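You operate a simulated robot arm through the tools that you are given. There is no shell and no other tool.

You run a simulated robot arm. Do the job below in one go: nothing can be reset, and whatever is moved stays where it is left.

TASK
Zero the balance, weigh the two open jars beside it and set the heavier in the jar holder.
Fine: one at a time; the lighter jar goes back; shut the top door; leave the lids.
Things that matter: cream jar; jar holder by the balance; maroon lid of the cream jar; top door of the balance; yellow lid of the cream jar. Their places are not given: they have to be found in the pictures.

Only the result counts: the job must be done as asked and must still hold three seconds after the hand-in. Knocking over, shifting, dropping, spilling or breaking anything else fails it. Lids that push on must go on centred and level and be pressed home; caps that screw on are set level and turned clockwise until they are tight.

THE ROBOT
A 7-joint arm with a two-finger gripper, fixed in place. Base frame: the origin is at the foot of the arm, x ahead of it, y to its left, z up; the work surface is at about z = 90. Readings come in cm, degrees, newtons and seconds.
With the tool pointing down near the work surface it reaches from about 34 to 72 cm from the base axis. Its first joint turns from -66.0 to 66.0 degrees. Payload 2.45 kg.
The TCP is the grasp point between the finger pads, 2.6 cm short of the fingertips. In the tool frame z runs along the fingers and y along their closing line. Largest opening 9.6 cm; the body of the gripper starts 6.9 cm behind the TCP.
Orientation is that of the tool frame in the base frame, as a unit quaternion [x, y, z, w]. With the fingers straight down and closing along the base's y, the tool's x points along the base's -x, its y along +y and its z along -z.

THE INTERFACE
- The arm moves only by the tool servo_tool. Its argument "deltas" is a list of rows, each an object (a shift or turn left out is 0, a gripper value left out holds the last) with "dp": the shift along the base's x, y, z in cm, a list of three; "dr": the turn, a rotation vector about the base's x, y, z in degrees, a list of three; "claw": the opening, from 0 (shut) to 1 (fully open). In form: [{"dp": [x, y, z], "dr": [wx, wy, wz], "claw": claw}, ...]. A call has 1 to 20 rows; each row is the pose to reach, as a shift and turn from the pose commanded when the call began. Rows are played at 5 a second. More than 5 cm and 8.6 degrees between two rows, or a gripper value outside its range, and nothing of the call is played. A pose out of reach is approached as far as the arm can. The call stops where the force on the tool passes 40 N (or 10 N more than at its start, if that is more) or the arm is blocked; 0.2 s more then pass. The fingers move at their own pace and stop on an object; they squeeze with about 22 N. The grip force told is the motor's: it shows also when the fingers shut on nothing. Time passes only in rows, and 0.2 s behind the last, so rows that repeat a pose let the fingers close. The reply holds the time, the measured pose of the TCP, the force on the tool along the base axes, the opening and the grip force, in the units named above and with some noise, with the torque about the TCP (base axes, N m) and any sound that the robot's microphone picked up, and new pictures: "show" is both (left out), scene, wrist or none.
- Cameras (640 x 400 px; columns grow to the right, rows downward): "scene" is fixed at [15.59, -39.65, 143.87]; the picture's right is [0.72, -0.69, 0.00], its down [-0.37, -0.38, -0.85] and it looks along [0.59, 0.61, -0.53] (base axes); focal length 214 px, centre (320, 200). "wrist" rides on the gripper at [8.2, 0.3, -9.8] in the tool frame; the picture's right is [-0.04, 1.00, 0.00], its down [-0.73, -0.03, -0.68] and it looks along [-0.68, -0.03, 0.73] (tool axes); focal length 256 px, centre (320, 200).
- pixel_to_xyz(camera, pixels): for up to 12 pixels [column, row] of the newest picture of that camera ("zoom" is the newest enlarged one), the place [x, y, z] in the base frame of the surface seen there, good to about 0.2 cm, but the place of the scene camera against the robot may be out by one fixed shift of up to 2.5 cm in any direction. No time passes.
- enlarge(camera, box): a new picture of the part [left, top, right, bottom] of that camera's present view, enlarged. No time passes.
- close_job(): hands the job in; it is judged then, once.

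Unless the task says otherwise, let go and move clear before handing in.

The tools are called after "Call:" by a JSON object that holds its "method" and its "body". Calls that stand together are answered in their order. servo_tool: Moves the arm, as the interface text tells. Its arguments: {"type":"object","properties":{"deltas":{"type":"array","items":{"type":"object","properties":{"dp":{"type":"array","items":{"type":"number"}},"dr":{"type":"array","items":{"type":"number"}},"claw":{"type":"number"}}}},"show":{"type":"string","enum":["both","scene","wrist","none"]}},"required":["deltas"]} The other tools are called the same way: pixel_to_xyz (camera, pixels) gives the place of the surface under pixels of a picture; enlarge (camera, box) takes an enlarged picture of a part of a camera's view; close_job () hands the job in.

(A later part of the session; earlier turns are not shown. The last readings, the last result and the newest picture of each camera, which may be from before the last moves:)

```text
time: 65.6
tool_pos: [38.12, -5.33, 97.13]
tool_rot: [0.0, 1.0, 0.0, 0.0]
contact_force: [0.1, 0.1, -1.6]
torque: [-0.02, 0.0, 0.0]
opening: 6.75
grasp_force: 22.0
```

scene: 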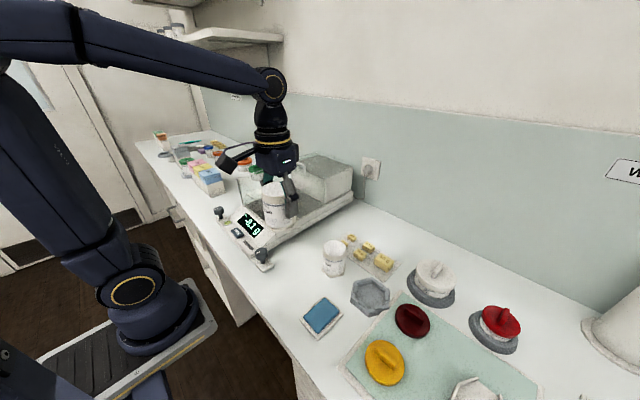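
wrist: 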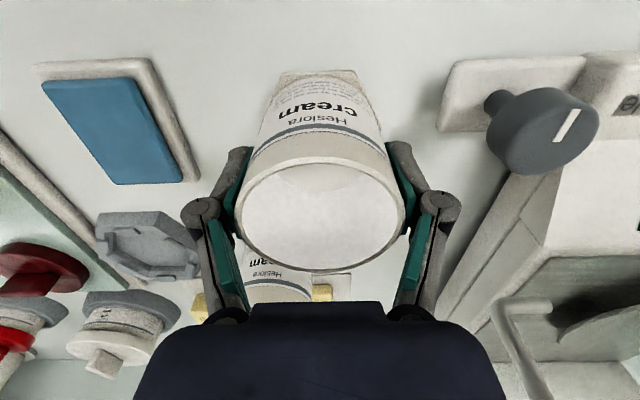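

Mean reading is (38.07,-5.32,97.2); I'll correct y by -0.13 and ease down until touch.

Call:
{"method": "servo_tool", "body": {"deltas": [{"dp": [0, -0.13, -0.5]}, {"dp": [0, -0.13, -1]}, {"dp": [0, -0.13, -1.3]}, {"dp": [0, -0.13, -1.45]}, {"dp": [0, -0.13, -1.55]}, {"dp": [0, -0.13, -1.55]}], "show": "wrist"}}

```text
time: 67.0
tool_pos: [38.16, -5.46, 95.44]
tool_rot: [0.001, 1.0, 0.0, 0.001]
contact_force: [-3.8, -1.7, 13.5]
torque: [-0.05, 0.06, 0.03]
opening: 6.75
grasp_force: 21.7
```

wrist: 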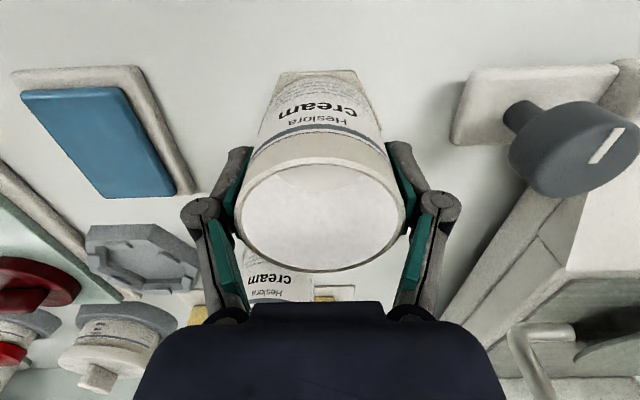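

Jar A is on the table (13.5 N contact). I'll ease off slightly, open the fingers and lift clear.

Call:
{"method": "servo_tool", "body": {"deltas": [{"dp": [0, 0, 0.12]}, {"dp": [0, 0, 0.12]}, {"dp": [0, 0, 0.12], "claw": 0.8}, {"dp": [0, 0, 0.12]}, {"dp": [0, 0, 0.12], "claw": 1}, {"dp": [0, 0, 0.12]}, {"dp": [0, 0, 0.12]}, {"dp": [0, 0, 2]}, {"dp": [0, 0, 5]}, {"dp": [0, 0, 9]}, {"dp": [0, 0, 13]}, {"dp": [0, 0, 13]}]}}

```text
time: 69.6
tool_pos: [38.4, -5.3, 108.14]
tool_rot: [0.0, 1.0, 0.001, 0.0]
contact_force: [0.6, 0.5, 0.6]
torque: [0.0, -0.01, -0.03]
opening: 9.6
grasp_force: 0.0
```

scene: 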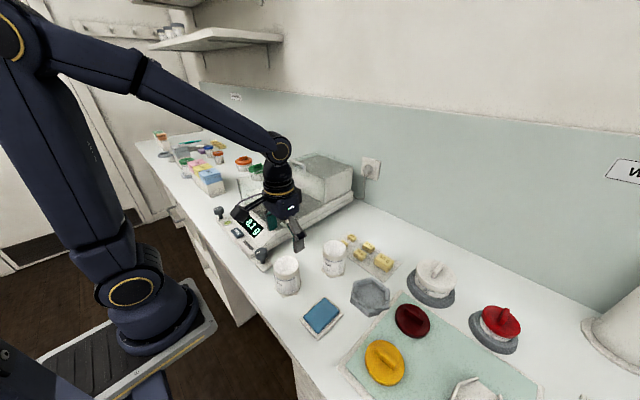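
wrist: 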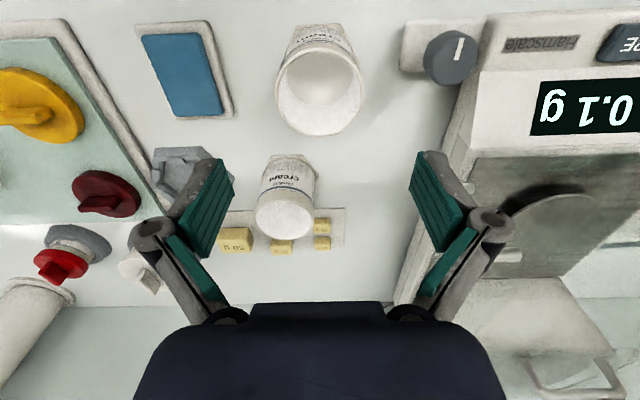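

Call:
{"method": "pixel_to_xyz", "body": {"camera": "wrist", "pixels": [[278, 92], [363, 90], [320, 135], [320, 51], [295, 27], [340, 26], [257, 205], [315, 200], [285, 240], [288, 185]]}}

Call:
{"method": "enlarge", "body": {"camera": "scene", "box": [225, 200, 385, 320]}}

```text
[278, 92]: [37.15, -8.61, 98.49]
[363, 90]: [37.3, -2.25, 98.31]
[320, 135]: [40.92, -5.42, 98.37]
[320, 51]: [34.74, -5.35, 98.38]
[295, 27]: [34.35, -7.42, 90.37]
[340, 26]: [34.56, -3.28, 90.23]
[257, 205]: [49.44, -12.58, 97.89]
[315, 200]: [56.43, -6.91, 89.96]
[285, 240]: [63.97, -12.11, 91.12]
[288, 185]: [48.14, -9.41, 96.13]
```

```text
3.33 times, centred on (305, 260) of scene
```

zoom: 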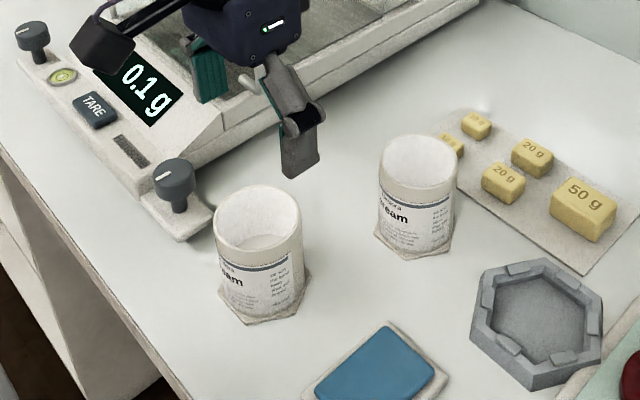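

Jar A is back at about (37.9,-5.43), upright. Now I'll move over jar B at (51.5,-9.8).

Call:
{"method": "servo_tool", "body": {"deltas": [{"dp": [3, -1, 1]}, {"dp": [6.5, -2.2, 1]}, {"dp": [10, -3.4, 1]}, {"dp": [12.5, -4.3, 1]}, {"dp": [13.2, -4.45, 0]}, {"dp": [13.2, -4.45, 0]}], "show": "wrist"}}

```text
time: 71.0
tool_pos: [51.57, -9.87, 108.34]
tool_rot: [0.002, 1.0, 0.0, 0.0]
contact_force: [-0.8, -0.8, 0.4]
torque: [-0.03, 0.0, 0.01]
opening: 9.59
grasp_force: 0.1
```

wrist: 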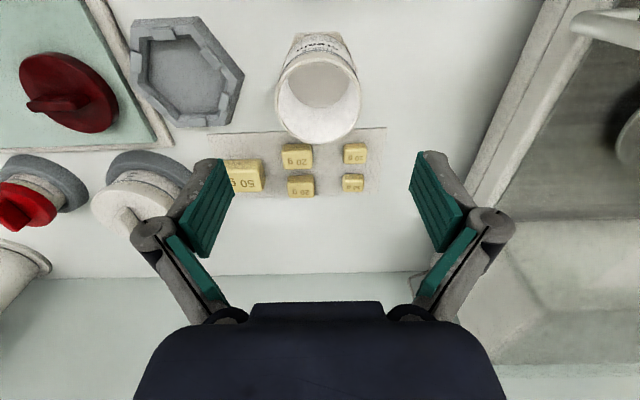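

Call:
{"method": "pixel_to_xyz", "body": {"camera": "wrist", "pixels": [[278, 96], [361, 94], [320, 141], [320, 58], [296, 35], [340, 34], [320, 95], [235, 80], [262, 180], [390, 130]]}}

Call:
{"method": "enlarge", "body": {"camera": "wrist", "box": [110, 0, 400, 200]}}

```text
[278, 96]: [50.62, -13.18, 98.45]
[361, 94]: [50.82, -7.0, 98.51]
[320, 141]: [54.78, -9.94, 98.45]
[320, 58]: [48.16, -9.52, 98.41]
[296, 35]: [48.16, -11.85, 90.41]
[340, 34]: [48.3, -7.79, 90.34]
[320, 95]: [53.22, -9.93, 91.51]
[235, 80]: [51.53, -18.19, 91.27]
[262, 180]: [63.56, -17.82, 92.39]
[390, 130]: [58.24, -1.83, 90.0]
```

```text
2.00 times, centred on (255, 100) of wrist
```

zoom: 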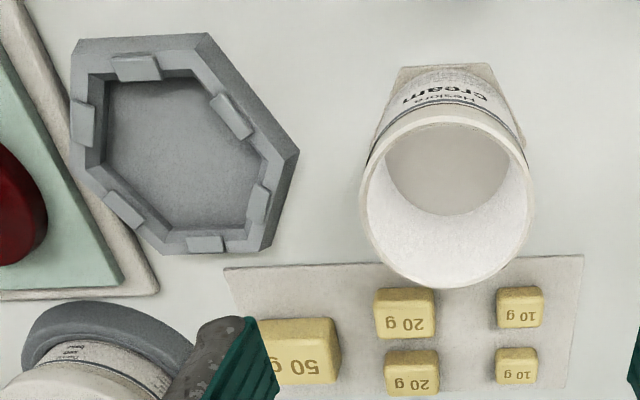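

Jar B's centre is (51.47,-9.85), right under the tool. I'll lower and grip.

Call:
{"method": "servo_tool", "body": {"deltas": [{"dp": [-0.1, 0, -3]}, {"dp": [-0.1, 0, -6.5]}, {"dp": [-0.1, 0, -10]}, {"dp": [-0.1, 0, -12]}, {"dp": [-0.1, 0, -12.75]}, {"dp": [-0.1, 0, -12.75]}, {"dp": [-0.1, 0, -12.75], "claw": 0}, {"dp": [-0.1, 0, -12.75]}, {"dp": [-0.1, 0, -12.75]}, {"dp": [-0.1, 0, -12.75]}]}}

```text
time: 73.2
tool_pos: [51.25, -10.02, 95.72]
tool_rot: [0.001, 1.0, 0.001, 0.0]
contact_force: [0.6, -0.3, 0.3]
torque: [0.01, -0.01, 0.0]
opening: 6.71
grasp_force: 22.2
```

scene: 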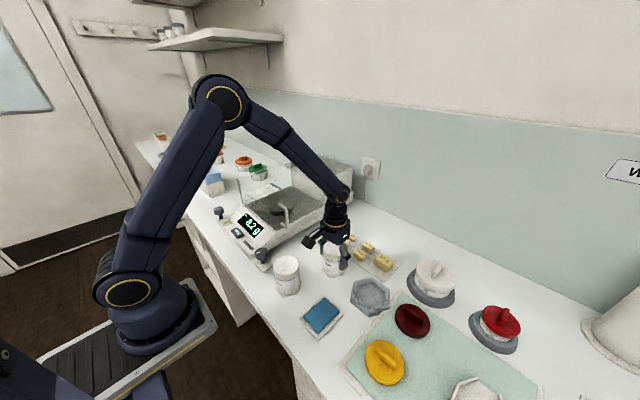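
wrist: 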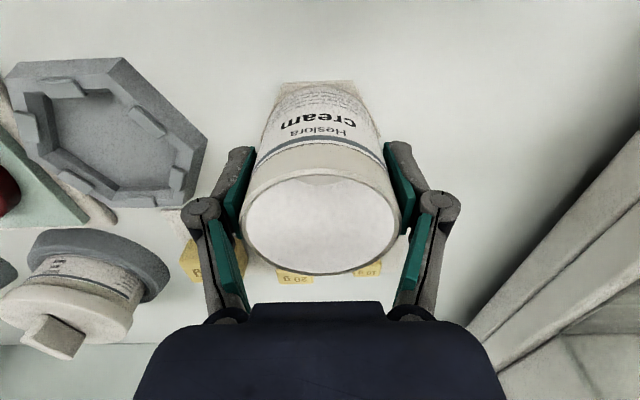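

Jar B is gripped (6.71 cm). I'll take two readings to fix the pose for a possible return, then lift.

Call:
{"method": "servo_tool", "body": {"deltas": [{"dp": [0, 0, 0]}], "show": "none"}}

Call:
{"method": "servo_tool", "body": {"deltas": [{"dp": [0, 0, 0]}], "show": "none"}}

Call:
{"method": "servo_tool", "body": {"deltas": [{"dp": [0, 0, 0.6]}, {"dp": [0, 0, 2]}, {"dp": [0, 0, 4.5]}, {"dp": [0, 0, 7.5]}, {"dp": [0, 0, 10.5]}, {"dp": [0, 0, 13.5]}, {"dp": [0, 0, 16.5]}, {"dp": [0, 0, 19.5]}, {"dp": [0, 0, 22]}, {"dp": [0, 0, 22.8]}, {"dp": [0, 0, 22.8]}], "show": "wrist"}}

```text
time: 73.6
tool_pos: [51.22, -9.93, 95.6]
tool_rot: [0.001, 1.0, -0.001, 0.0]
contact_force: [0.0, 1.0, 0.5]
torque: [0.0, 0.01, 0.04]
opening: 6.73
grasp_force: 21.9
```

```text
time: 74.0
tool_pos: [51.18, -9.97, 95.78]
tool_rot: [0.001, 1.0, 0.0, -0.001]
contact_force: [-0.1, 0.5, 0.1]
torque: [0.05, 0.0, 0.04]
opening: 6.73
grasp_force: 22.1
```

```text
time: 76.4
tool_pos: [51.4, -10.0, 118.63]
tool_rot: [0.001, 1.0, 0.0, 0.001]
contact_force: [0.5, 0.2, -1.0]
torque: [0.02, 0.0, -0.03]
opening: 6.73
grasp_force: 21.7
```

wrist: 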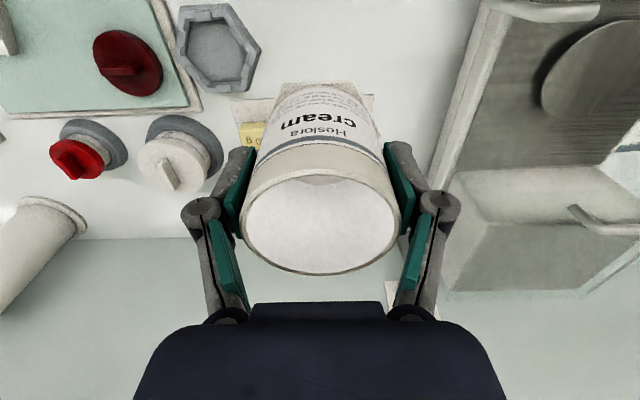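

Jar B is lifted. I'll carry it over the pan.

Call:
{"method": "servo_tool", "body": {"deltas": [{"dp": [0.1, 1.2, 0]}, {"dp": [0.25, 3.5, 0]}, {"dp": [0.4, 6.2, 0]}, {"dp": [0.6, 9, 0]}, {"dp": [0.8, 11.8, 0]}, {"dp": [1, 14.6, 0]}, {"dp": [1.2, 17.4, 0]}, {"dp": [1.4, 20.2, 0]}, {"dp": [1.6, 23, 0]}, {"dp": [1.8, 25.8, 0]}, {"dp": [1.9, 28.2, 0]}, {"dp": [2, 29.7, 0]}, {"dp": [2, 30.2, 0]}, {"dp": [2, 30.2, 0]}], "show": "wrist"}}

```text
time: 79.4
tool_pos: [53.37, 20.2, 118.57]
tool_rot: [0.001, 1.0, 0.0, 0.0]
contact_force: [-0.4, 0.5, -0.9]
torque: [0.0, 0.03, 0.01]
opening: 6.75
grasp_force: 21.9
```

wrist: 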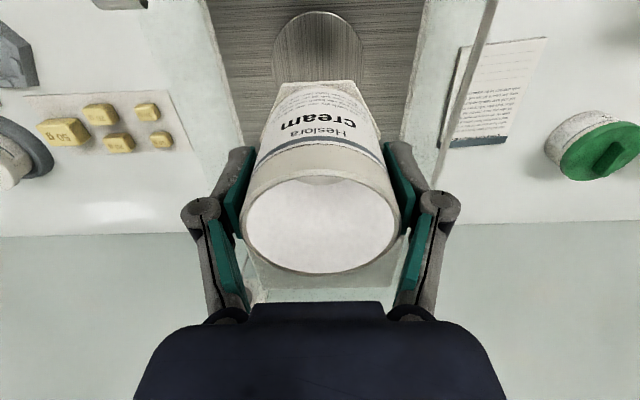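

Over the pan. I'll lower to just above it, then ease down to touch.

Call:
{"method": "servo_tool", "body": {"deltas": [{"dp": [0, 0, -1]}, {"dp": [0, 0, -3.5]}, {"dp": [0, 0, -6]}, {"dp": [0, 0, -8.5]}, {"dp": [0, 0, -11]}, {"dp": [0, 0, -12.6]}, {"dp": [0, 0, -13.2]}, {"dp": [0, 0, -13.5]}, {"dp": [0, 0, -13.7]}, {"dp": [0, 0, -13.85]}, {"dp": [0, 0, -13.95]}, {"dp": [0, 0, -13.95]}]}}

```text
time: 82.0
tool_pos: [53.26, 20.23, 104.57]
tool_rot: [0.001, 1.0, -0.001, 0.0]
contact_force: [-0.1, -0.5, -0.7]
torque: [0.0, -0.01, 0.02]
opening: 6.74
grasp_force: 21.8
```

scene: 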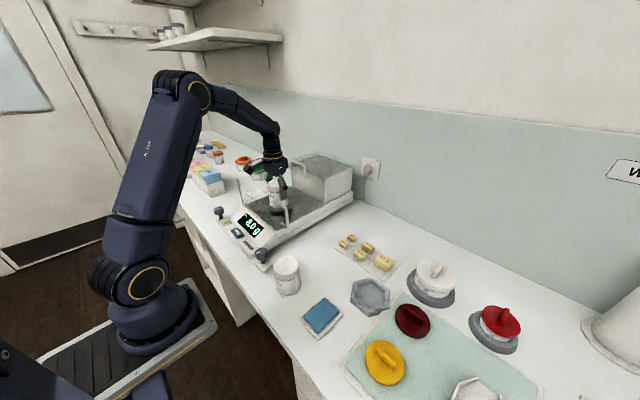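
wrist: 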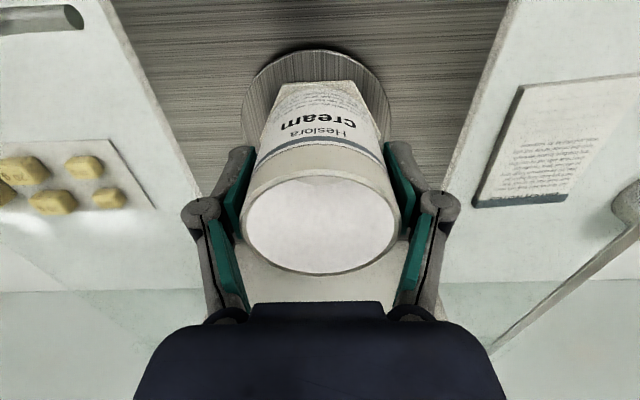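

No contact yet (-0.7 N). I'll ease down another 0.2 cm.

Call:
{"method": "servo_tool", "body": {"deltas": [{"dp": [0, 0, -0.1]}, {"dp": [0, 0, -0.18]}, {"dp": [0, 0, -0.18]}], "show": "none"}}

```text
time: 82.8
tool_pos: [53.27, 20.33, 104.52]
tool_rot: [0.001, 1.0, 0.0, 0.001]
contact_force: [-1.7, -5.2, 13.9]
torque: [-0.17, 0.1, -0.01]
opening: 6.76
grasp_force: 21.5
```

Touch-down (13.9 N). I'll ease off and open the fingers.

Call:
{"method": "servo_tool", "body": {"deltas": [{"dp": [0, 0, 0.12]}, {"dp": [0, 0, 0.12]}, {"dp": [0, 0, 0.12], "claw": 0.8}, {"dp": [0, 0, 0.12]}, {"dp": [0, 0, 0.12], "claw": 1}, {"dp": [0, 0, 0.12]}, {"dp": [0, 0, 0.12]}]}}

Call:
{"method": "enlarge", "body": {"camera": "scene", "box": [225, 150, 325, 250]}}

```text
time: 84.4
tool_pos: [53.26, 20.28, 104.5]
tool_rot: [0.0, 1.0, 0.0, 0.0]
contact_force: [0.2, 0.2, -0.1]
torque: [-0.02, 0.01, 0.0]
opening: 9.58
grasp_force: 0.1
```

scene: 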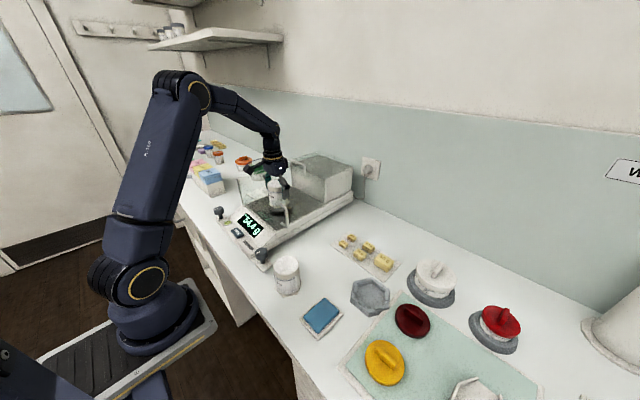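
wrist: 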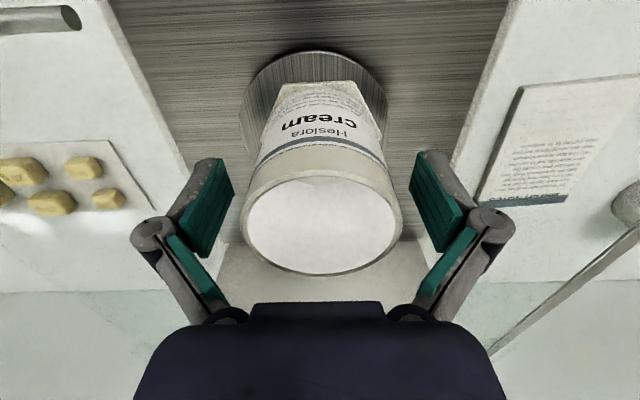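

```text
4.00 times, centred on (275, 200) of scene
```

zoom: 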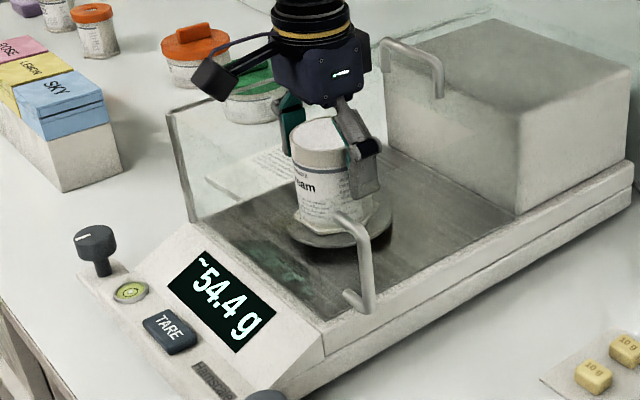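

Jar B reads about "~54.4 g", far lighter than jar A's 89.3 g. I'll still shut the door for a settled weighing: lift, tilt and move behind the handle.

Call:
{"method": "servo_tool", "body": {"deltas": [{"dp": [0, 0, 2]}, {"dp": [0, 0, 5]}, {"dp": [0, 0, 9]}, {"dp": [0, 0, 13]}, {"dp": [0, 0, 15.8], "claw": 0}, {"dp": [1, 0, 16], "dr": [0, -6, 0]}, {"dp": [2.5, 0, 16], "dr": [0, -12, 0]}, {"dp": [4, 0, 16], "dr": [0, -18, 0]}, {"dp": [6, -0.1, 16], "dr": [0, -24, 0]}, {"dp": [9, -0.1, 16], "dr": [0, -30, 0]}, {"dp": [12.1, -0.2, 16], "dr": [0, -30, 0]}, {"dp": [12.1, -0.2, 16], "dr": [0, -30, 0]}]}}

Call:
{"method": "pixel_to_xyz", "body": {"camera": "wrist", "pixels": [[320, 18], [320, 28], [320, 10], [245, 20], [400, 12]]}}

```text
time: 87.0
tool_pos: [65.55, 20.11, 120.5]
tool_rot: [0.0, 0.966, 0.0, 0.26]
contact_force: [0.2, -0.3, 0.0]
torque: [0.02, 0.03, -0.01]
opening: 0.0
grasp_force: 22.2
```

scene: 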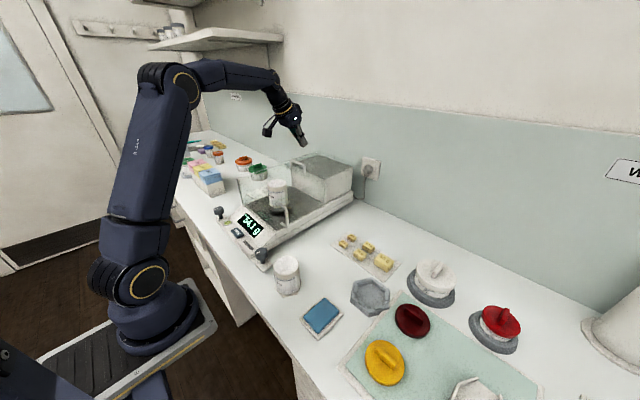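
wrist: 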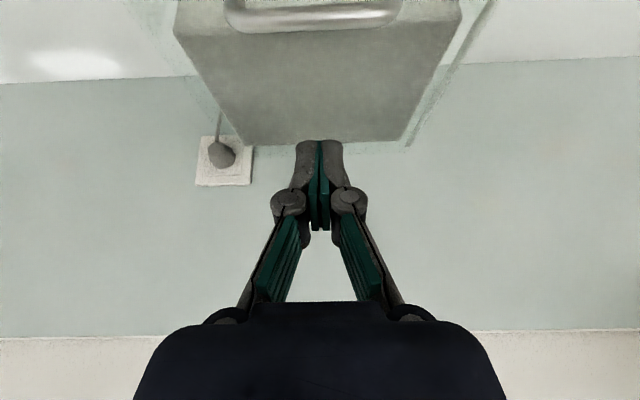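

```text
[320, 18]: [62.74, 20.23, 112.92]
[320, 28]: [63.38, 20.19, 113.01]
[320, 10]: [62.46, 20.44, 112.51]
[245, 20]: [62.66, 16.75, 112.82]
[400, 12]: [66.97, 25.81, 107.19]
```

The bar is at x≈62.85, about 1.2 cm in front of the finger's path. I'll lower behind it and pull the door shut.

Call:
{"method": "servo_tool", "body": {"deltas": [{"dp": [0, 0, -3]}, {"dp": [0, 0, -6]}, {"dp": [0, 0, -7.4]}, {"dp": [0, 0, -7.4]}, {"dp": [-0.8, 0, -7.4]}, {"dp": [-1.5, 0, -7.4]}, {"dp": [-2.5, 0, -7.4]}, {"dp": [-3.7, 0, -7.4]}, {"dp": [-5, 0, -7.4]}, {"dp": [-6.3, 0, -7.4]}, {"dp": [-7.6, 0, -7.4]}, {"dp": [-8.9, 0, -7.4]}, {"dp": [-10.2, 0, -7.4]}, {"dp": [-11.5, 0, -7.4]}, {"dp": [-12.8, 0, -7.4]}, {"dp": [-14, 0, -7.4]}, {"dp": [-15, 0, -7.4]}, {"dp": [-16, 0, -7.4]}, {"dp": [-16.7, 0, -7.4]}, {"dp": [-17.3, 0, -7.4]}]}}

Call:
{"method": "enlarge", "body": {"camera": "scene", "box": [225, 150, 345, 250]}}

```text
time: 91.2
tool_pos: [48.01, 20.04, 113.19]
tool_rot: [0.0, 0.966, 0.0, 0.258]
contact_force: [0.2, 0.5, 0.5]
torque: [-0.01, 0.0, -0.04]
opening: 0.02
grasp_force: 21.5
```

scene: 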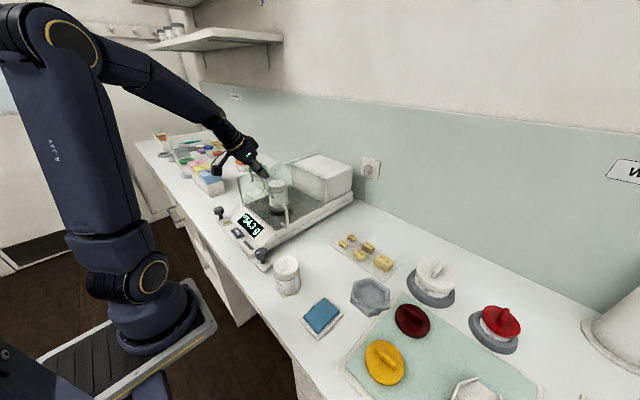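
wrist: 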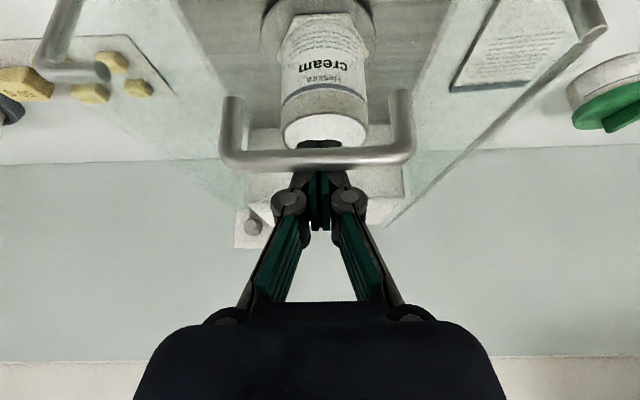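

```text
4.00 times, centred on (285, 200) of scene
```

zoom: 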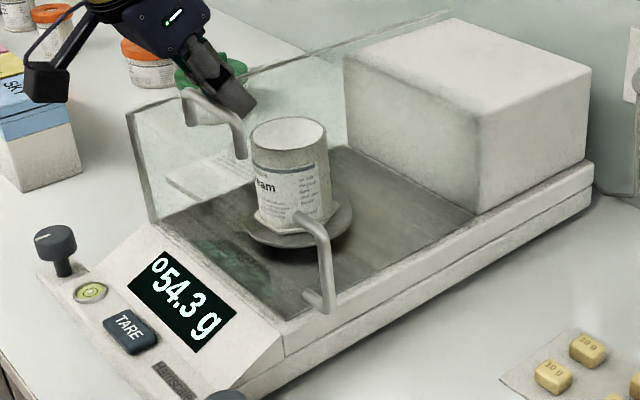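

Jar B reads a settled "o 54.3 g". I'll close the last few millimetres and hold for a second to let the reading stand.

Call:
{"method": "servo_tool", "body": {"deltas": [{"dp": [-0.3, 0, 0]}, {"dp": [-0.5, 0, 0]}, {"dp": [-0.5, 0, 0]}, {"dp": [-0.5, 0, 0]}, {"dp": [-0.5, 0, 0]}, {"dp": [-0.5, 0, 0]}], "show": "scene"}}

Call:
{"method": "enlarge", "body": {"camera": "scene", "box": [225, 150, 345, 250]}}

```text
time: 92.6
tool_pos: [47.61, 20.08, 113.22]
tool_rot: [0.002, 0.966, -0.001, 0.258]
contact_force: [1.4, 0.3, -0.6]
torque: [0.0, 0.03, 0.02]
opening: 0.0
grasp_force: 22.2
```

scene: 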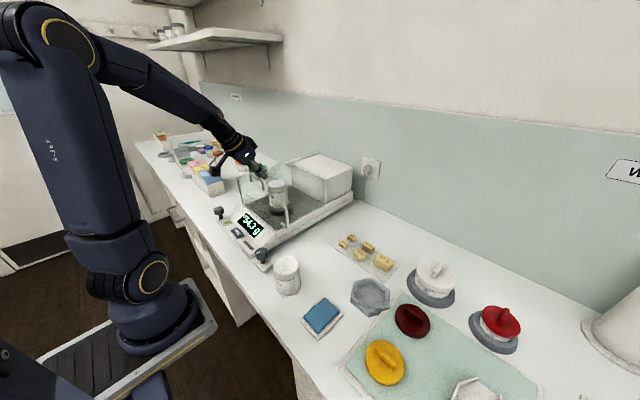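

```text
4.00 times, centred on (285, 200) of scene
```

zoom: 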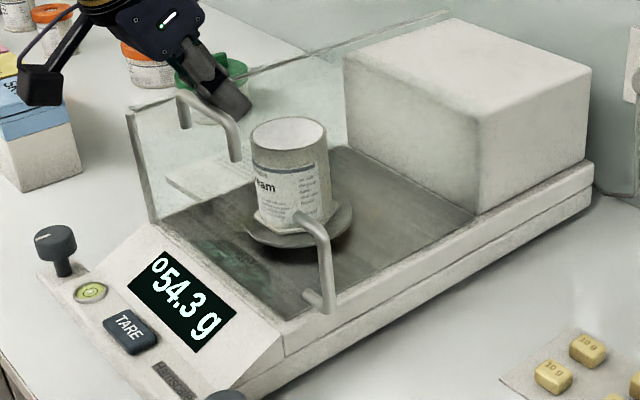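

Jar B is 54.3 g settled, so jar A (89.3 g) is the heavier. I'll release the handle and go round to the front of it to reopen the door.

Call:
{"method": "servo_tool", "body": {"deltas": [{"dp": [0.8, 0, 0]}, {"dp": [0.8, 0, 3]}, {"dp": [0.8, 0, 6.8]}, {"dp": [-1, 0, 7], "dr": [0, 7, 0]}, {"dp": [-3, 0, 7], "dr": [0, 14, 0]}, {"dp": [-5, 0, 7], "dr": [0, 21, 0]}, {"dp": [-5.3, 0, 7], "dr": [0, 28, 0]}, {"dp": [-5.4, 0, 7], "dr": [0, 30, 0]}, {"dp": [-5.4, 0, 7], "dr": [0, 30, 0]}], "show": "wrist"}}

```text
time: 94.6
tool_pos: [42.15, 20.12, 120.09]
tool_rot: [0.001, 1.0, 0.0, -0.001]
contact_force: [0.0, 0.0, 0.2]
torque: [0.01, -0.01, 0.0]
opening: 0.0
grasp_force: 22.5
```

wrist: 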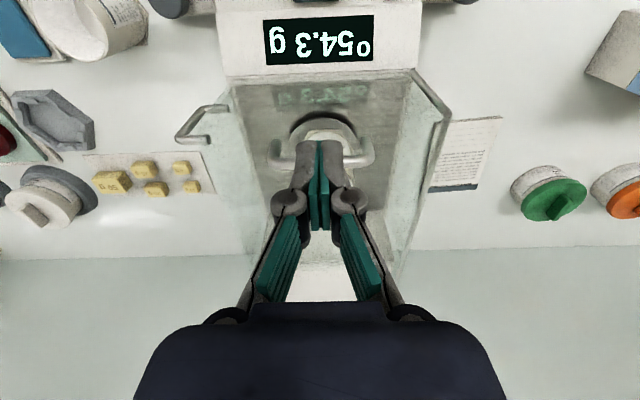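

The display confirms "o 54.3 g". I'll lower in front of the bar and push the door open.

Call:
{"method": "servo_tool", "body": {"deltas": [{"dp": [0, 0, -3]}, {"dp": [0, 0, -6]}, {"dp": [0, 0, -7.1]}, {"dp": [0, 0, -7.1]}, {"dp": [1, 0, -7.1]}, {"dp": [2, 0, -7.1]}, {"dp": [3.2, 0, -7.1]}, {"dp": [4.5, 0, -7.1]}, {"dp": [5.8, 0, -7.1]}, {"dp": [7.1, 0, -7.1]}, {"dp": [8.4, 0, -7.1]}, {"dp": [9.7, 0, -7.1]}, {"dp": [11, 0, -7.1]}, {"dp": [12.3, 0, -7.1]}, {"dp": [13.6, 0, -7.1]}, {"dp": [14.9, 0, -7.1]}, {"dp": [16.2, 0, -7.1]}, {"dp": [17.4, 0, -7.1]}, {"dp": [18.3, 0, -7.1]}, {"dp": [18.9, 0, -7.1]}], "show": "wrist"}}

```text
time: 98.8
tool_pos: [60.99, 20.16, 113.01]
tool_rot: [0.001, 1.0, 0.0, 0.0]
contact_force: [0.5, 0.4, -0.4]
torque: [-0.02, 0.01, 0.01]
opening: 0.01
grasp_force: 28.2
```

wrist: 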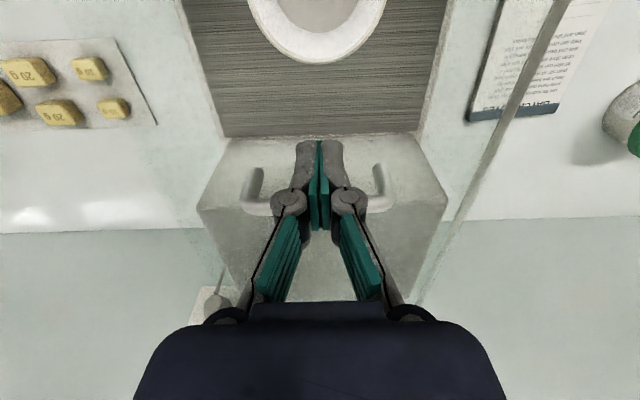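

The door is open. I'll back off over jar B with open fingers and measure it.

Call:
{"method": "servo_tool", "body": {"deltas": [{"dp": [-1.5, 0, 0.5]}, {"dp": [-4, 0.1, 3]}, {"dp": [-6.5, 0.1, 5], "claw": 1}, {"dp": [-7.5, 0.1, 6]}, {"dp": [-7.5, 0.1, 6]}, {"dp": [-7.5, 0.1, 6]}, {"dp": [-7.5, 0.1, 6]}], "show": "wrist"}}

Call:
{"method": "pixel_to_xyz", "body": {"camera": "wrist", "pixels": [[281, 88], [358, 86], [320, 129], [320, 52], [320, 90], [300, 31], [340, 30], [282, 95], [359, 95]]}}

Call:
{"method": "enlarge", "body": {"camera": "wrist", "box": [260, 0, 380, 140]}}

```text
time: 100.4
tool_pos: [53.47, 20.09, 118.9]
tool_rot: [0.0, 1.0, 0.0, 0.0]
contact_force: [-1.1, 0.1, 0.4]
torque: [0.02, 0.0, -0.04]
opening: 9.61
grasp_force: 0.1
```

wrist: 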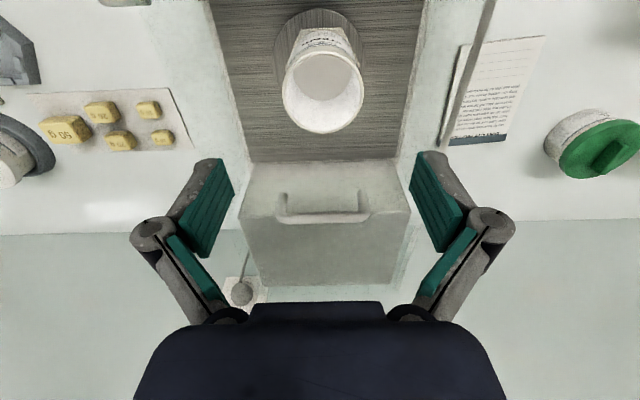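

```text
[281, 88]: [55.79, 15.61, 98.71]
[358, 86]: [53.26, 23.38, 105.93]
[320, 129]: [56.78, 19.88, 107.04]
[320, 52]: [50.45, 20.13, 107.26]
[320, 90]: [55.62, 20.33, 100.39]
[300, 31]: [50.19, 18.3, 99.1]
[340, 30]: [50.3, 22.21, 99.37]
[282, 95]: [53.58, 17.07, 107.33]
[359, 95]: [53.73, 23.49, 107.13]
```

```text
2.86 times, centred on (320, 70) of wrist
```

zoom: 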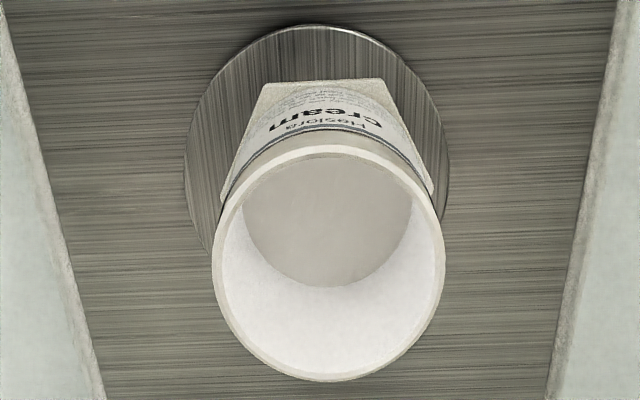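

Jar B's centre is about (53.72,20.28). I'll lower around it and grip.

Call:
{"method": "servo_tool", "body": {"deltas": [{"dp": [0.1, 0.12, -3]}, {"dp": [0.1, 0.12, -6.5]}, {"dp": [0.1, 0.12, -10]}, {"dp": [0.1, 0.12, -13]}, {"dp": [0.1, 0.12, -14.4]}, {"dp": [0.1, 0.12, -14.4]}, {"dp": [0.1, 0.12, -14.4], "claw": 0}, {"dp": [0.1, 0.12, -14.4]}, {"dp": [0.1, 0.12, -14.4]}, {"dp": [0.1, 0.12, -14.4]}], "show": "wrist"}}

Call:
{"method": "servo_tool", "body": {"deltas": [{"dp": [0, 0, 0]}], "show": "none"}}

Call:
{"method": "servo_tool", "body": {"deltas": [{"dp": [0, 0, 0]}], "show": "none"}}

```text
time: 102.6
tool_pos: [53.54, 20.19, 104.79]
tool_rot: [0.001, 1.0, 0.0, 0.0]
contact_force: [0.0, 0.9, 0.2]
torque: [0.02, -0.02, -0.01]
opening: 6.72
grasp_force: 22.1
```

wrist: 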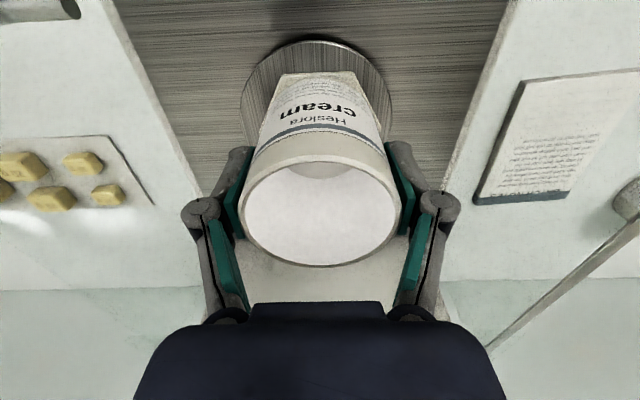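

```text
time: 103.0
tool_pos: [53.7, 20.16, 104.7]
tool_rot: [0.0, 1.0, 0.001, 0.001]
contact_force: [-0.2, -0.3, -0.3]
torque: [0.03, 0.01, -0.03]
opening: 6.74
grasp_force: 21.8
```

```text
time: 103.4
tool_pos: [53.72, 20.23, 104.72]
tool_rot: [0.0, 1.0, 0.0, 0.0]
contact_force: [-0.2, -0.3, -0.8]
torque: [-0.01, -0.04, -0.03]
opening: 6.73
grasp_force: 22.0
```

Jar B is gripped at TCP (53.65,20.19,104.74). I'll lift it and carry it back above its original place.

Call:
{"method": "servo_tool", "body": {"deltas": [{"dp": [0, 0, 0.6]}, {"dp": [0, 0, 2]}, {"dp": [0, 0, 4.5]}, {"dp": [0, 0, 7.5]}, {"dp": [0, 0, 10.5]}, {"dp": [0, 0, 13]}, {"dp": [0, -0.6, 14.1]}, {"dp": [-0.2, -2.6, 14.1]}, {"dp": [-0.4, -5.4, 14.1]}, {"dp": [-0.6, -8.3, 14.1]}, {"dp": [-0.8, -11.2, 14.1]}, {"dp": [-1.1, -14.1, 14.1]}, {"dp": [-1.3, -17, 14.1]}, {"dp": [-1.5, -19.9, 14.1]}, {"dp": [-1.7, -22.8, 14.1]}, {"dp": [-1.9, -25.6, 14.1]}, {"dp": [-2.1, -28, 14.1]}, {"dp": [-2.2, -29.5, 14.1]}, {"dp": [-2.25, -30.07, 14.1]}, {"dp": [-2.25, -30.07, 14.1]}]}}

```text
time: 107.6
tool_pos: [51.37, -9.76, 118.86]
tool_rot: [0.001, 1.0, 0.0, 0.0]
contact_force: [0.4, 1.0, 0.0]
torque: [0.02, 0.01, 0.04]
opening: 6.71
grasp_force: 22.2
```

scene: 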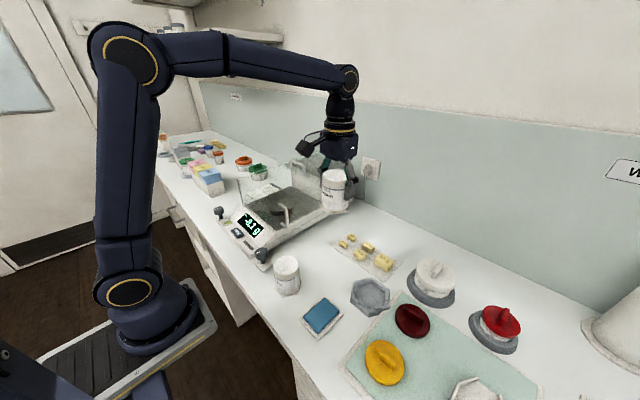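
wrist: 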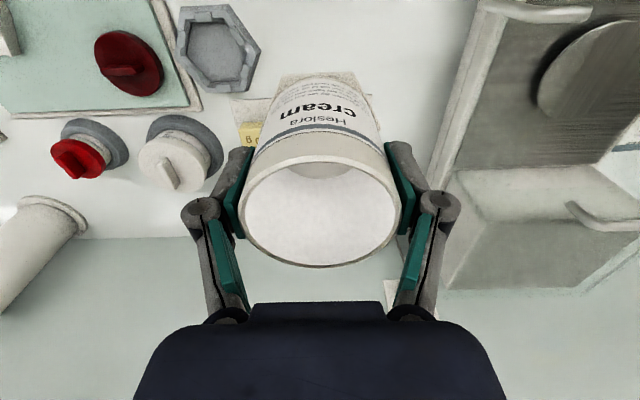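

Above its place. I'll lower to about 1.3 cm above the table and read the pose.

Call:
{"method": "servo_tool", "body": {"deltas": [{"dp": [0, 0, -1.5]}, {"dp": [0, 0, -4.5]}, {"dp": [0, 0, -7.5]}, {"dp": [0, 0, -10.5]}, {"dp": [0, 0, -13.5]}, {"dp": [0, 0, -16.5]}, {"dp": [0, 0, -19]}, {"dp": [0, 0, -20.7]}, {"dp": [0, 0, -21.4]}, {"dp": [0, 0, -21.4]}], "show": "wrist"}}

Call:
{"method": "servo_tool", "body": {"deltas": [{"dp": [0, 0, 0]}], "show": "none"}}

Call:
{"method": "servo_tool", "body": {"deltas": [{"dp": [0, 0, 0]}], "show": "none"}}

```text
time: 109.8
tool_pos: [51.18, -9.76, 97.19]
tool_rot: [0.001, 1.0, 0.0, 0.0]
contact_force: [0.5, -0.1, -0.8]
torque: [-0.03, -0.02, 0.0]
opening: 6.73
grasp_force: 22.4
```

wrist: 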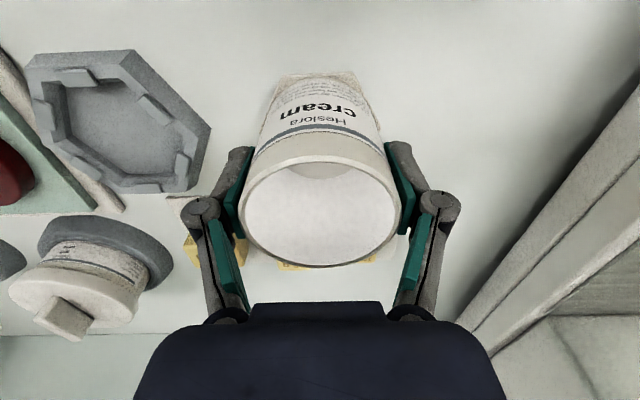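

```text
time: 110.2
tool_pos: [51.29, -9.82, 97.3]
tool_rot: [0.0, 1.0, 0.001, 0.0]
contact_force: [-0.1, 0.5, -1.2]
torque: [0.0, -0.02, 0.0]
opening: 6.75
grasp_force: 22.3
```

```text
time: 110.6
tool_pos: [51.22, -9.89, 97.2]
tool_rot: [-0.001, 1.0, 0.0, 0.0]
contact_force: [0.8, 0.3, -0.4]
torque: [0.02, -0.01, 0.0]
opening: 6.76
grasp_force: 22.0
```

Mean pose is (51.23,-9.82,97.23); I'll correct x by +0.17 and ease down to touch.

Call:
{"method": "servo_tool", "body": {"deltas": [{"dp": [0.17, -0.05, -0.4]}, {"dp": [0.17, -0.05, -0.8]}, {"dp": [0.17, -0.05, -1.05]}, {"dp": [0.17, -0.05, -1.2]}, {"dp": [0.17, -0.05, -1.2]}], "show": "none"}}

```text
time: 111.8
tool_pos: [51.56, -9.88, 96.11]
tool_rot: [0.0, 1.0, 0.0, 0.0]
contact_force: [-1.0, 0.0, -1.0]
torque: [-0.04, 0.06, 0.02]
opening: 6.75
grasp_force: 21.9
```

Call:
{"method": "servo_tool", "body": {"deltas": [{"dp": [0, 0, -0.1]}, {"dp": [0, 0, -0.18]}, {"dp": [0, 0, -0.18]}], "show": "none"}}

```text
time: 112.6
tool_pos: [51.42, -9.87, 95.94]
tool_rot: [0.0, 1.0, 0.0, 0.0]
contact_force: [-3.2, 2.7, 11.3]
torque: [0.14, 0.22, 0.0]
opening: 6.77
grasp_force: 21.5
```

Jar B is down (11.3 N). I'll ease off, release and lift clear.

Call:
{"method": "servo_tool", "body": {"deltas": [{"dp": [0, 0, 0.12]}, {"dp": [0, 0, 0.12]}, {"dp": [0, 0, 0.12], "claw": 0.8}, {"dp": [0, 0, 0.12]}, {"dp": [0, 0, 0.12], "claw": 1}, {"dp": [0, 0, 0.12]}, {"dp": [0, 0, 0.12]}, {"dp": [0, 0, 2]}, {"dp": [0, 0, 5]}, {"dp": [0, 0, 9]}, {"dp": [0, 0, 12.4]}, {"dp": [0, 0, 12.4]}]}}

Call:
{"method": "pixel_to_xyz", "body": {"camera": "wrist", "pixels": [[278, 96], [361, 94], [320, 139], [320, 57], [296, 35], [340, 34]]}}

Call:
{"method": "enlarge", "body": {"camera": "wrist", "box": [110, 0, 400, 200]}}

```text
time: 115.2
tool_pos: [51.36, -9.6, 108.12]
tool_rot: [0.0, 1.0, 0.0, 0.0]
contact_force: [0.0, -0.4, 0.9]
torque: [-0.03, 0.0, 0.0]
opening: 9.61
grasp_force: 0.1
```

scene: 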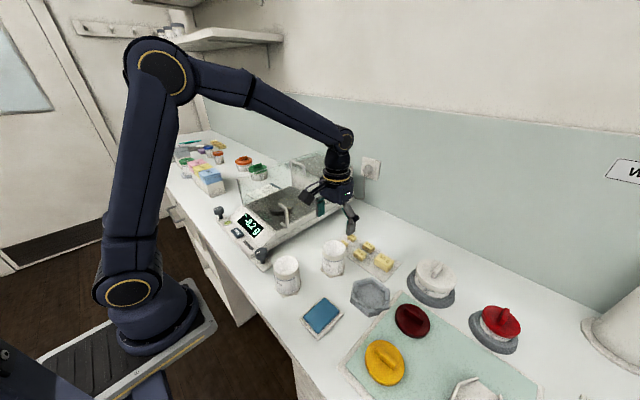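
wrist: 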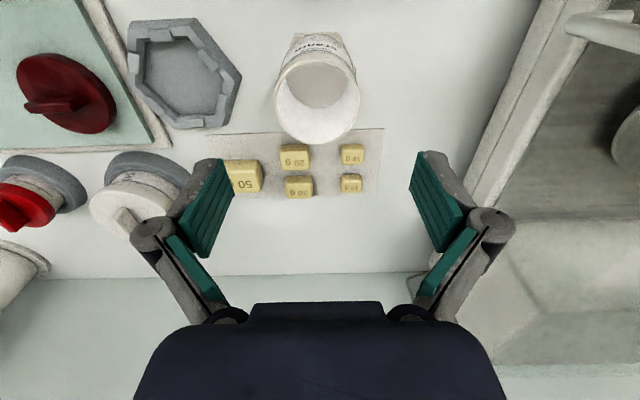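

```text
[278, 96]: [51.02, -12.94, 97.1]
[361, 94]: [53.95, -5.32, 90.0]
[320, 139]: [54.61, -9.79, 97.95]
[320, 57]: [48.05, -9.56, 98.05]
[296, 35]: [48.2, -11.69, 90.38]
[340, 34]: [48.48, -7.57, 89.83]
```

```text
2.00 times, centred on (255, 100) of wrist
```

zoom: 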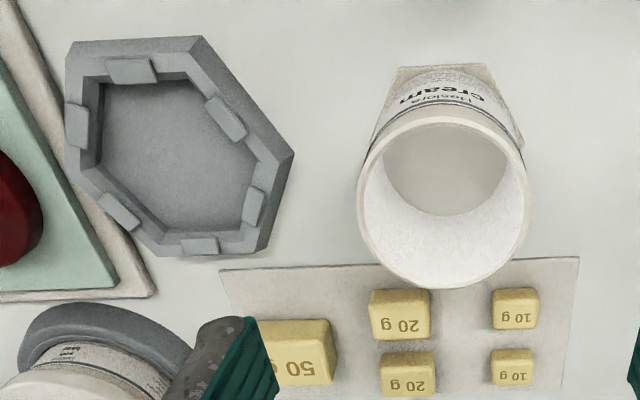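

Jar B is back in its original place. Before fetching jar A, I'll look at the holder from nearly straight above for an accurate centre and orientation.

Call:
{"method": "servo_tool", "body": {"deltas": [{"dp": [0.4, -3.5, 1]}, {"dp": [0.8, -7, 1]}, {"dp": [1.2, -10.5, 1]}, {"dp": [1.6, -13.8, 1]}, {"dp": [1.6, -13.8, 1]}], "show": "wrist"}}

Call:
{"method": "enlarge", "body": {"camera": "wrist", "box": [250, 0, 390, 150]}}

```text
time: 116.4
tool_pos: [53.21, -23.53, 109.26]
tool_rot: [0.0, 1.0, 0.0, 0.0]
contact_force: [-0.1, 0.7, -0.1]
torque: [0.02, 0.06, -0.01]
opening: 9.57
grasp_force: 0.0
```

wrist: 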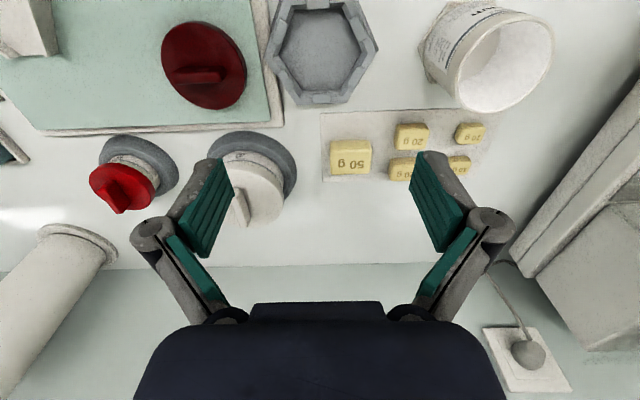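

```text
2.67 times, centred on (320, 75) of wrist
```

zoom: 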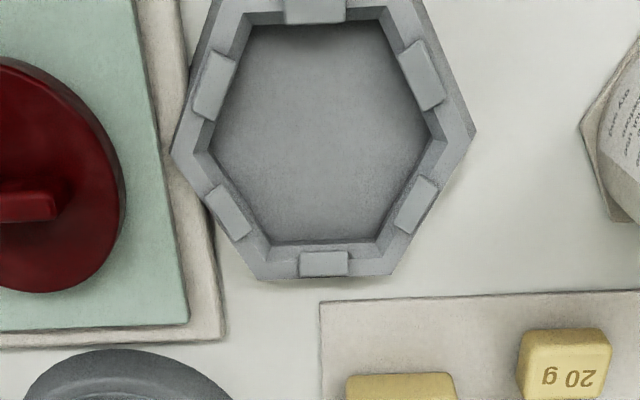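

The holder is partly cut off at the top; I'll draw the hand back 3.5 cm to see it whole.

Call:
{"method": "servo_tool", "body": {"deltas": [{"dp": [-2, 0, 0]}, {"dp": [-3.5, 0, 0]}, {"dp": [-3.5, 0, 0]}], "show": "wrist"}}

Call:
{"method": "enlarge", "body": {"camera": "wrist", "box": [250, 10, 390, 150]}}

```text
time: 117.2
tool_pos: [49.6, -23.84, 109.36]
tool_rot: [0.001, 1.0, 0.0, 0.0]
contact_force: [0.9, -0.6, -0.3]
torque: [-0.02, -0.01, 0.01]
opening: 9.61
grasp_force: 0.0
```

wrist: 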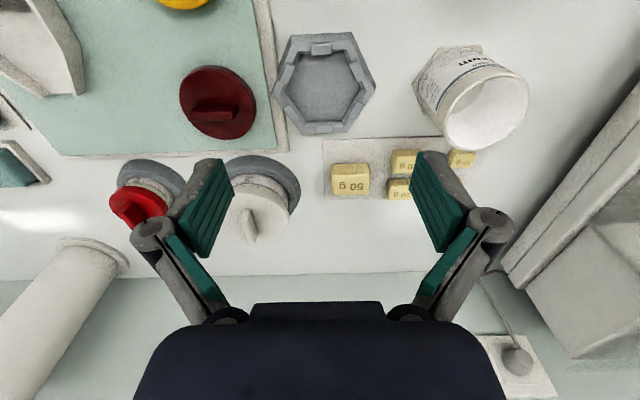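

```text
2.86 times, centred on (320, 80) of wrist
```

zoom: 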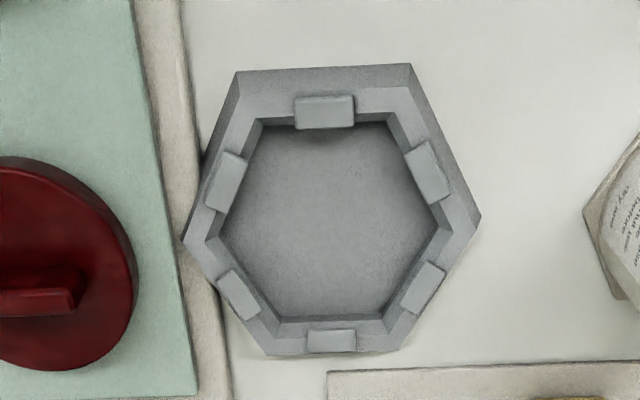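

Call:
{"method": "pixel_to_xyz", "body": {"camera": "zoom", "pixels": [[325, 112], [428, 168], [424, 287], [332, 341], [238, 292], [228, 180], [325, 220], [240, 100], [408, 92], [470, 225], [400, 350], [268, 353]]}}

Call:
{"method": "pixel_to_xyz", "body": {"camera": "zoom", "pixels": [[190, 240], [325, 126], [410, 178], [408, 278], [332, 330], [252, 280], [240, 188], [330, 315], [225, 235], [432, 225], [262, 310], [390, 310]]}}

```text
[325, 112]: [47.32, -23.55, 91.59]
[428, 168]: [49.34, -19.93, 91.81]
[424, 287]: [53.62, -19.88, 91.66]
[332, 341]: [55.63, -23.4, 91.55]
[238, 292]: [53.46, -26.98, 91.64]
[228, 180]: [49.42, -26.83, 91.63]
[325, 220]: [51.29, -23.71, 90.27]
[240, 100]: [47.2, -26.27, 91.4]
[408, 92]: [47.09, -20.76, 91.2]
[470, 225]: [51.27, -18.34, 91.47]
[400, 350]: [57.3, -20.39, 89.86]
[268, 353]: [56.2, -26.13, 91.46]
```

```text
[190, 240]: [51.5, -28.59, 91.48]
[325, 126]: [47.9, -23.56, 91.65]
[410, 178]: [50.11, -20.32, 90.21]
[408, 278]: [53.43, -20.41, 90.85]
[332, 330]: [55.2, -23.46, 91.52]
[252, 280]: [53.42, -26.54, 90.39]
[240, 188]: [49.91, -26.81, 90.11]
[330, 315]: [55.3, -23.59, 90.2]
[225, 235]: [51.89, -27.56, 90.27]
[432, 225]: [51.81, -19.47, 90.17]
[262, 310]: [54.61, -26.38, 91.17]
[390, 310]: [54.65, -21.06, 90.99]
```

The holder centre refines to (51.47,-23.43), flats square to x. Now I'll go over jar A.

Call:
{"method": "servo_tool", "body": {"deltas": [{"dp": [-2.3, 3.7, 0]}, {"dp": [-4.7, 7.4, 0]}, {"dp": [-7, 11.1, 0]}, {"dp": [-9.4, 14.8, 0]}, {"dp": [-11.7, 18.3, 0]}, {"dp": [-11.7, 18.3, 0]}], "show": "wrist"}}

Call:
{"method": "enlarge", "body": {"camera": "wrist", "box": [260, 0, 380, 150]}}

```text
time: 118.6
tool_pos: [37.81, -5.05, 109.03]
tool_rot: [0.0, 1.0, 0.0, -0.001]
contact_force: [0.3, -0.6, -0.4]
torque: [0.01, 0.0, 0.0]
opening: 9.6
grasp_force: 0.0
```

wrist: 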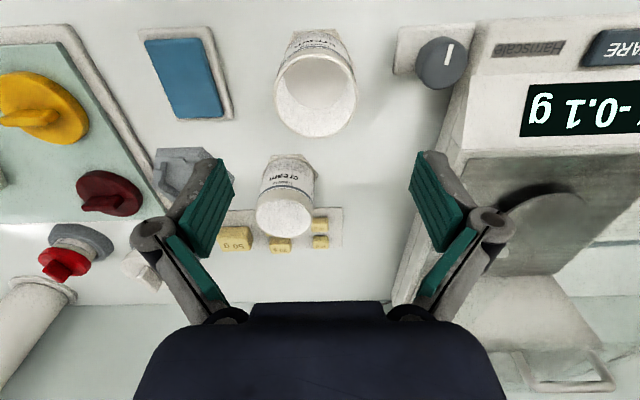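

```text
2.67 times, centred on (320, 75) of wrist
```

zoom: 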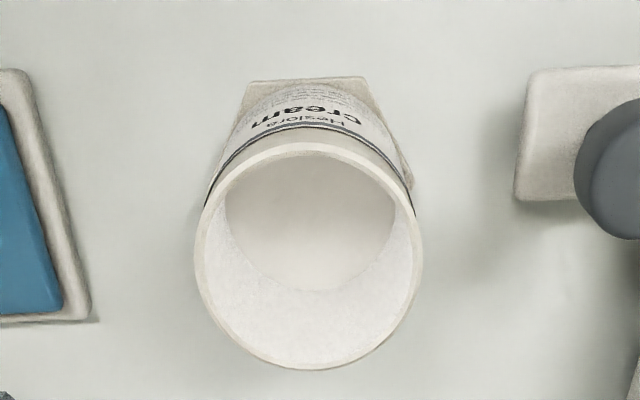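

I'll measure jar A's rim on this zoom to centre the grip.

Call:
{"method": "pixel_to_xyz", "body": {"camera": "zoom", "pixels": [[198, 250], [420, 250], [310, 148], [308, 366], [200, 235], [421, 235], [252, 84], [360, 80], [310, 82], [411, 185], [309, 230], [240, 330]]}}

```text
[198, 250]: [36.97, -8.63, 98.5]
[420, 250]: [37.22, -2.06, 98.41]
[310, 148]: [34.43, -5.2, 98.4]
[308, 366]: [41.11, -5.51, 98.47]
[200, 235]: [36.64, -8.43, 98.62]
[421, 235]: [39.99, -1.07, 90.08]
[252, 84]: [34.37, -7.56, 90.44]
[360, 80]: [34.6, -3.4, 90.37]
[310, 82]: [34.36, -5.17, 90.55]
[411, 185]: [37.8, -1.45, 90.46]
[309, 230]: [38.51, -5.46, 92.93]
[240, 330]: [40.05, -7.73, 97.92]
```

Jar A's centre is now (37.78,-5.4). I'll lower around it, check the pose, then grip.

Call:
{"method": "servo_tool", "body": {"deltas": [{"dp": [0, -0.3, -3]}, {"dp": [0, -0.3, -6.5]}, {"dp": [0, -0.3, -10]}, {"dp": [0, -0.3, -12.5]}, {"dp": [0, -0.3, -13.4]}, {"dp": [0, -0.3, -13.4]}], "show": "wrist"}}

Call:
{"method": "servo_tool", "body": {"deltas": [{"dp": [0, 0, 0]}], "show": "none"}}

Call:
{"method": "servo_tool", "body": {"deltas": [{"dp": [0, 0, 0]}], "show": "none"}}

```text
time: 120.0
tool_pos: [37.99, -5.48, 95.85]
tool_rot: [0.001, 1.0, 0.0, 0.0]
contact_force: [-0.1, -0.3, 0.9]
torque: [0.02, 0.01, 0.01]
opening: 9.6
grasp_force: 0.0
```

wrist: 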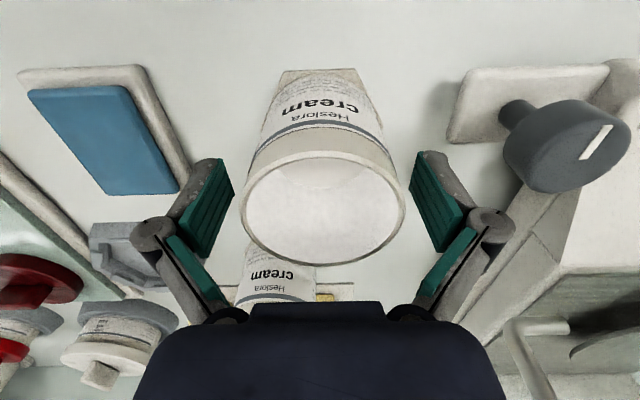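

```text
time: 120.4
tool_pos: [38.06, -5.52, 95.96]
tool_rot: [0.0, 1.0, 0.0, 0.0]
contact_force: [-0.1, 0.2, -0.3]
torque: [0.0, 0.01, 0.0]
opening: 9.59
grasp_force: 0.0
```

```text
time: 120.8
tool_pos: [38.07, -5.49, 95.89]
tool_rot: [0.0, 1.0, 0.0, 0.001]
contact_force: [0.2, -0.3, 0.1]
torque: [0.0, 0.0, 0.01]
opening: 9.58
grasp_force: 0.0
```

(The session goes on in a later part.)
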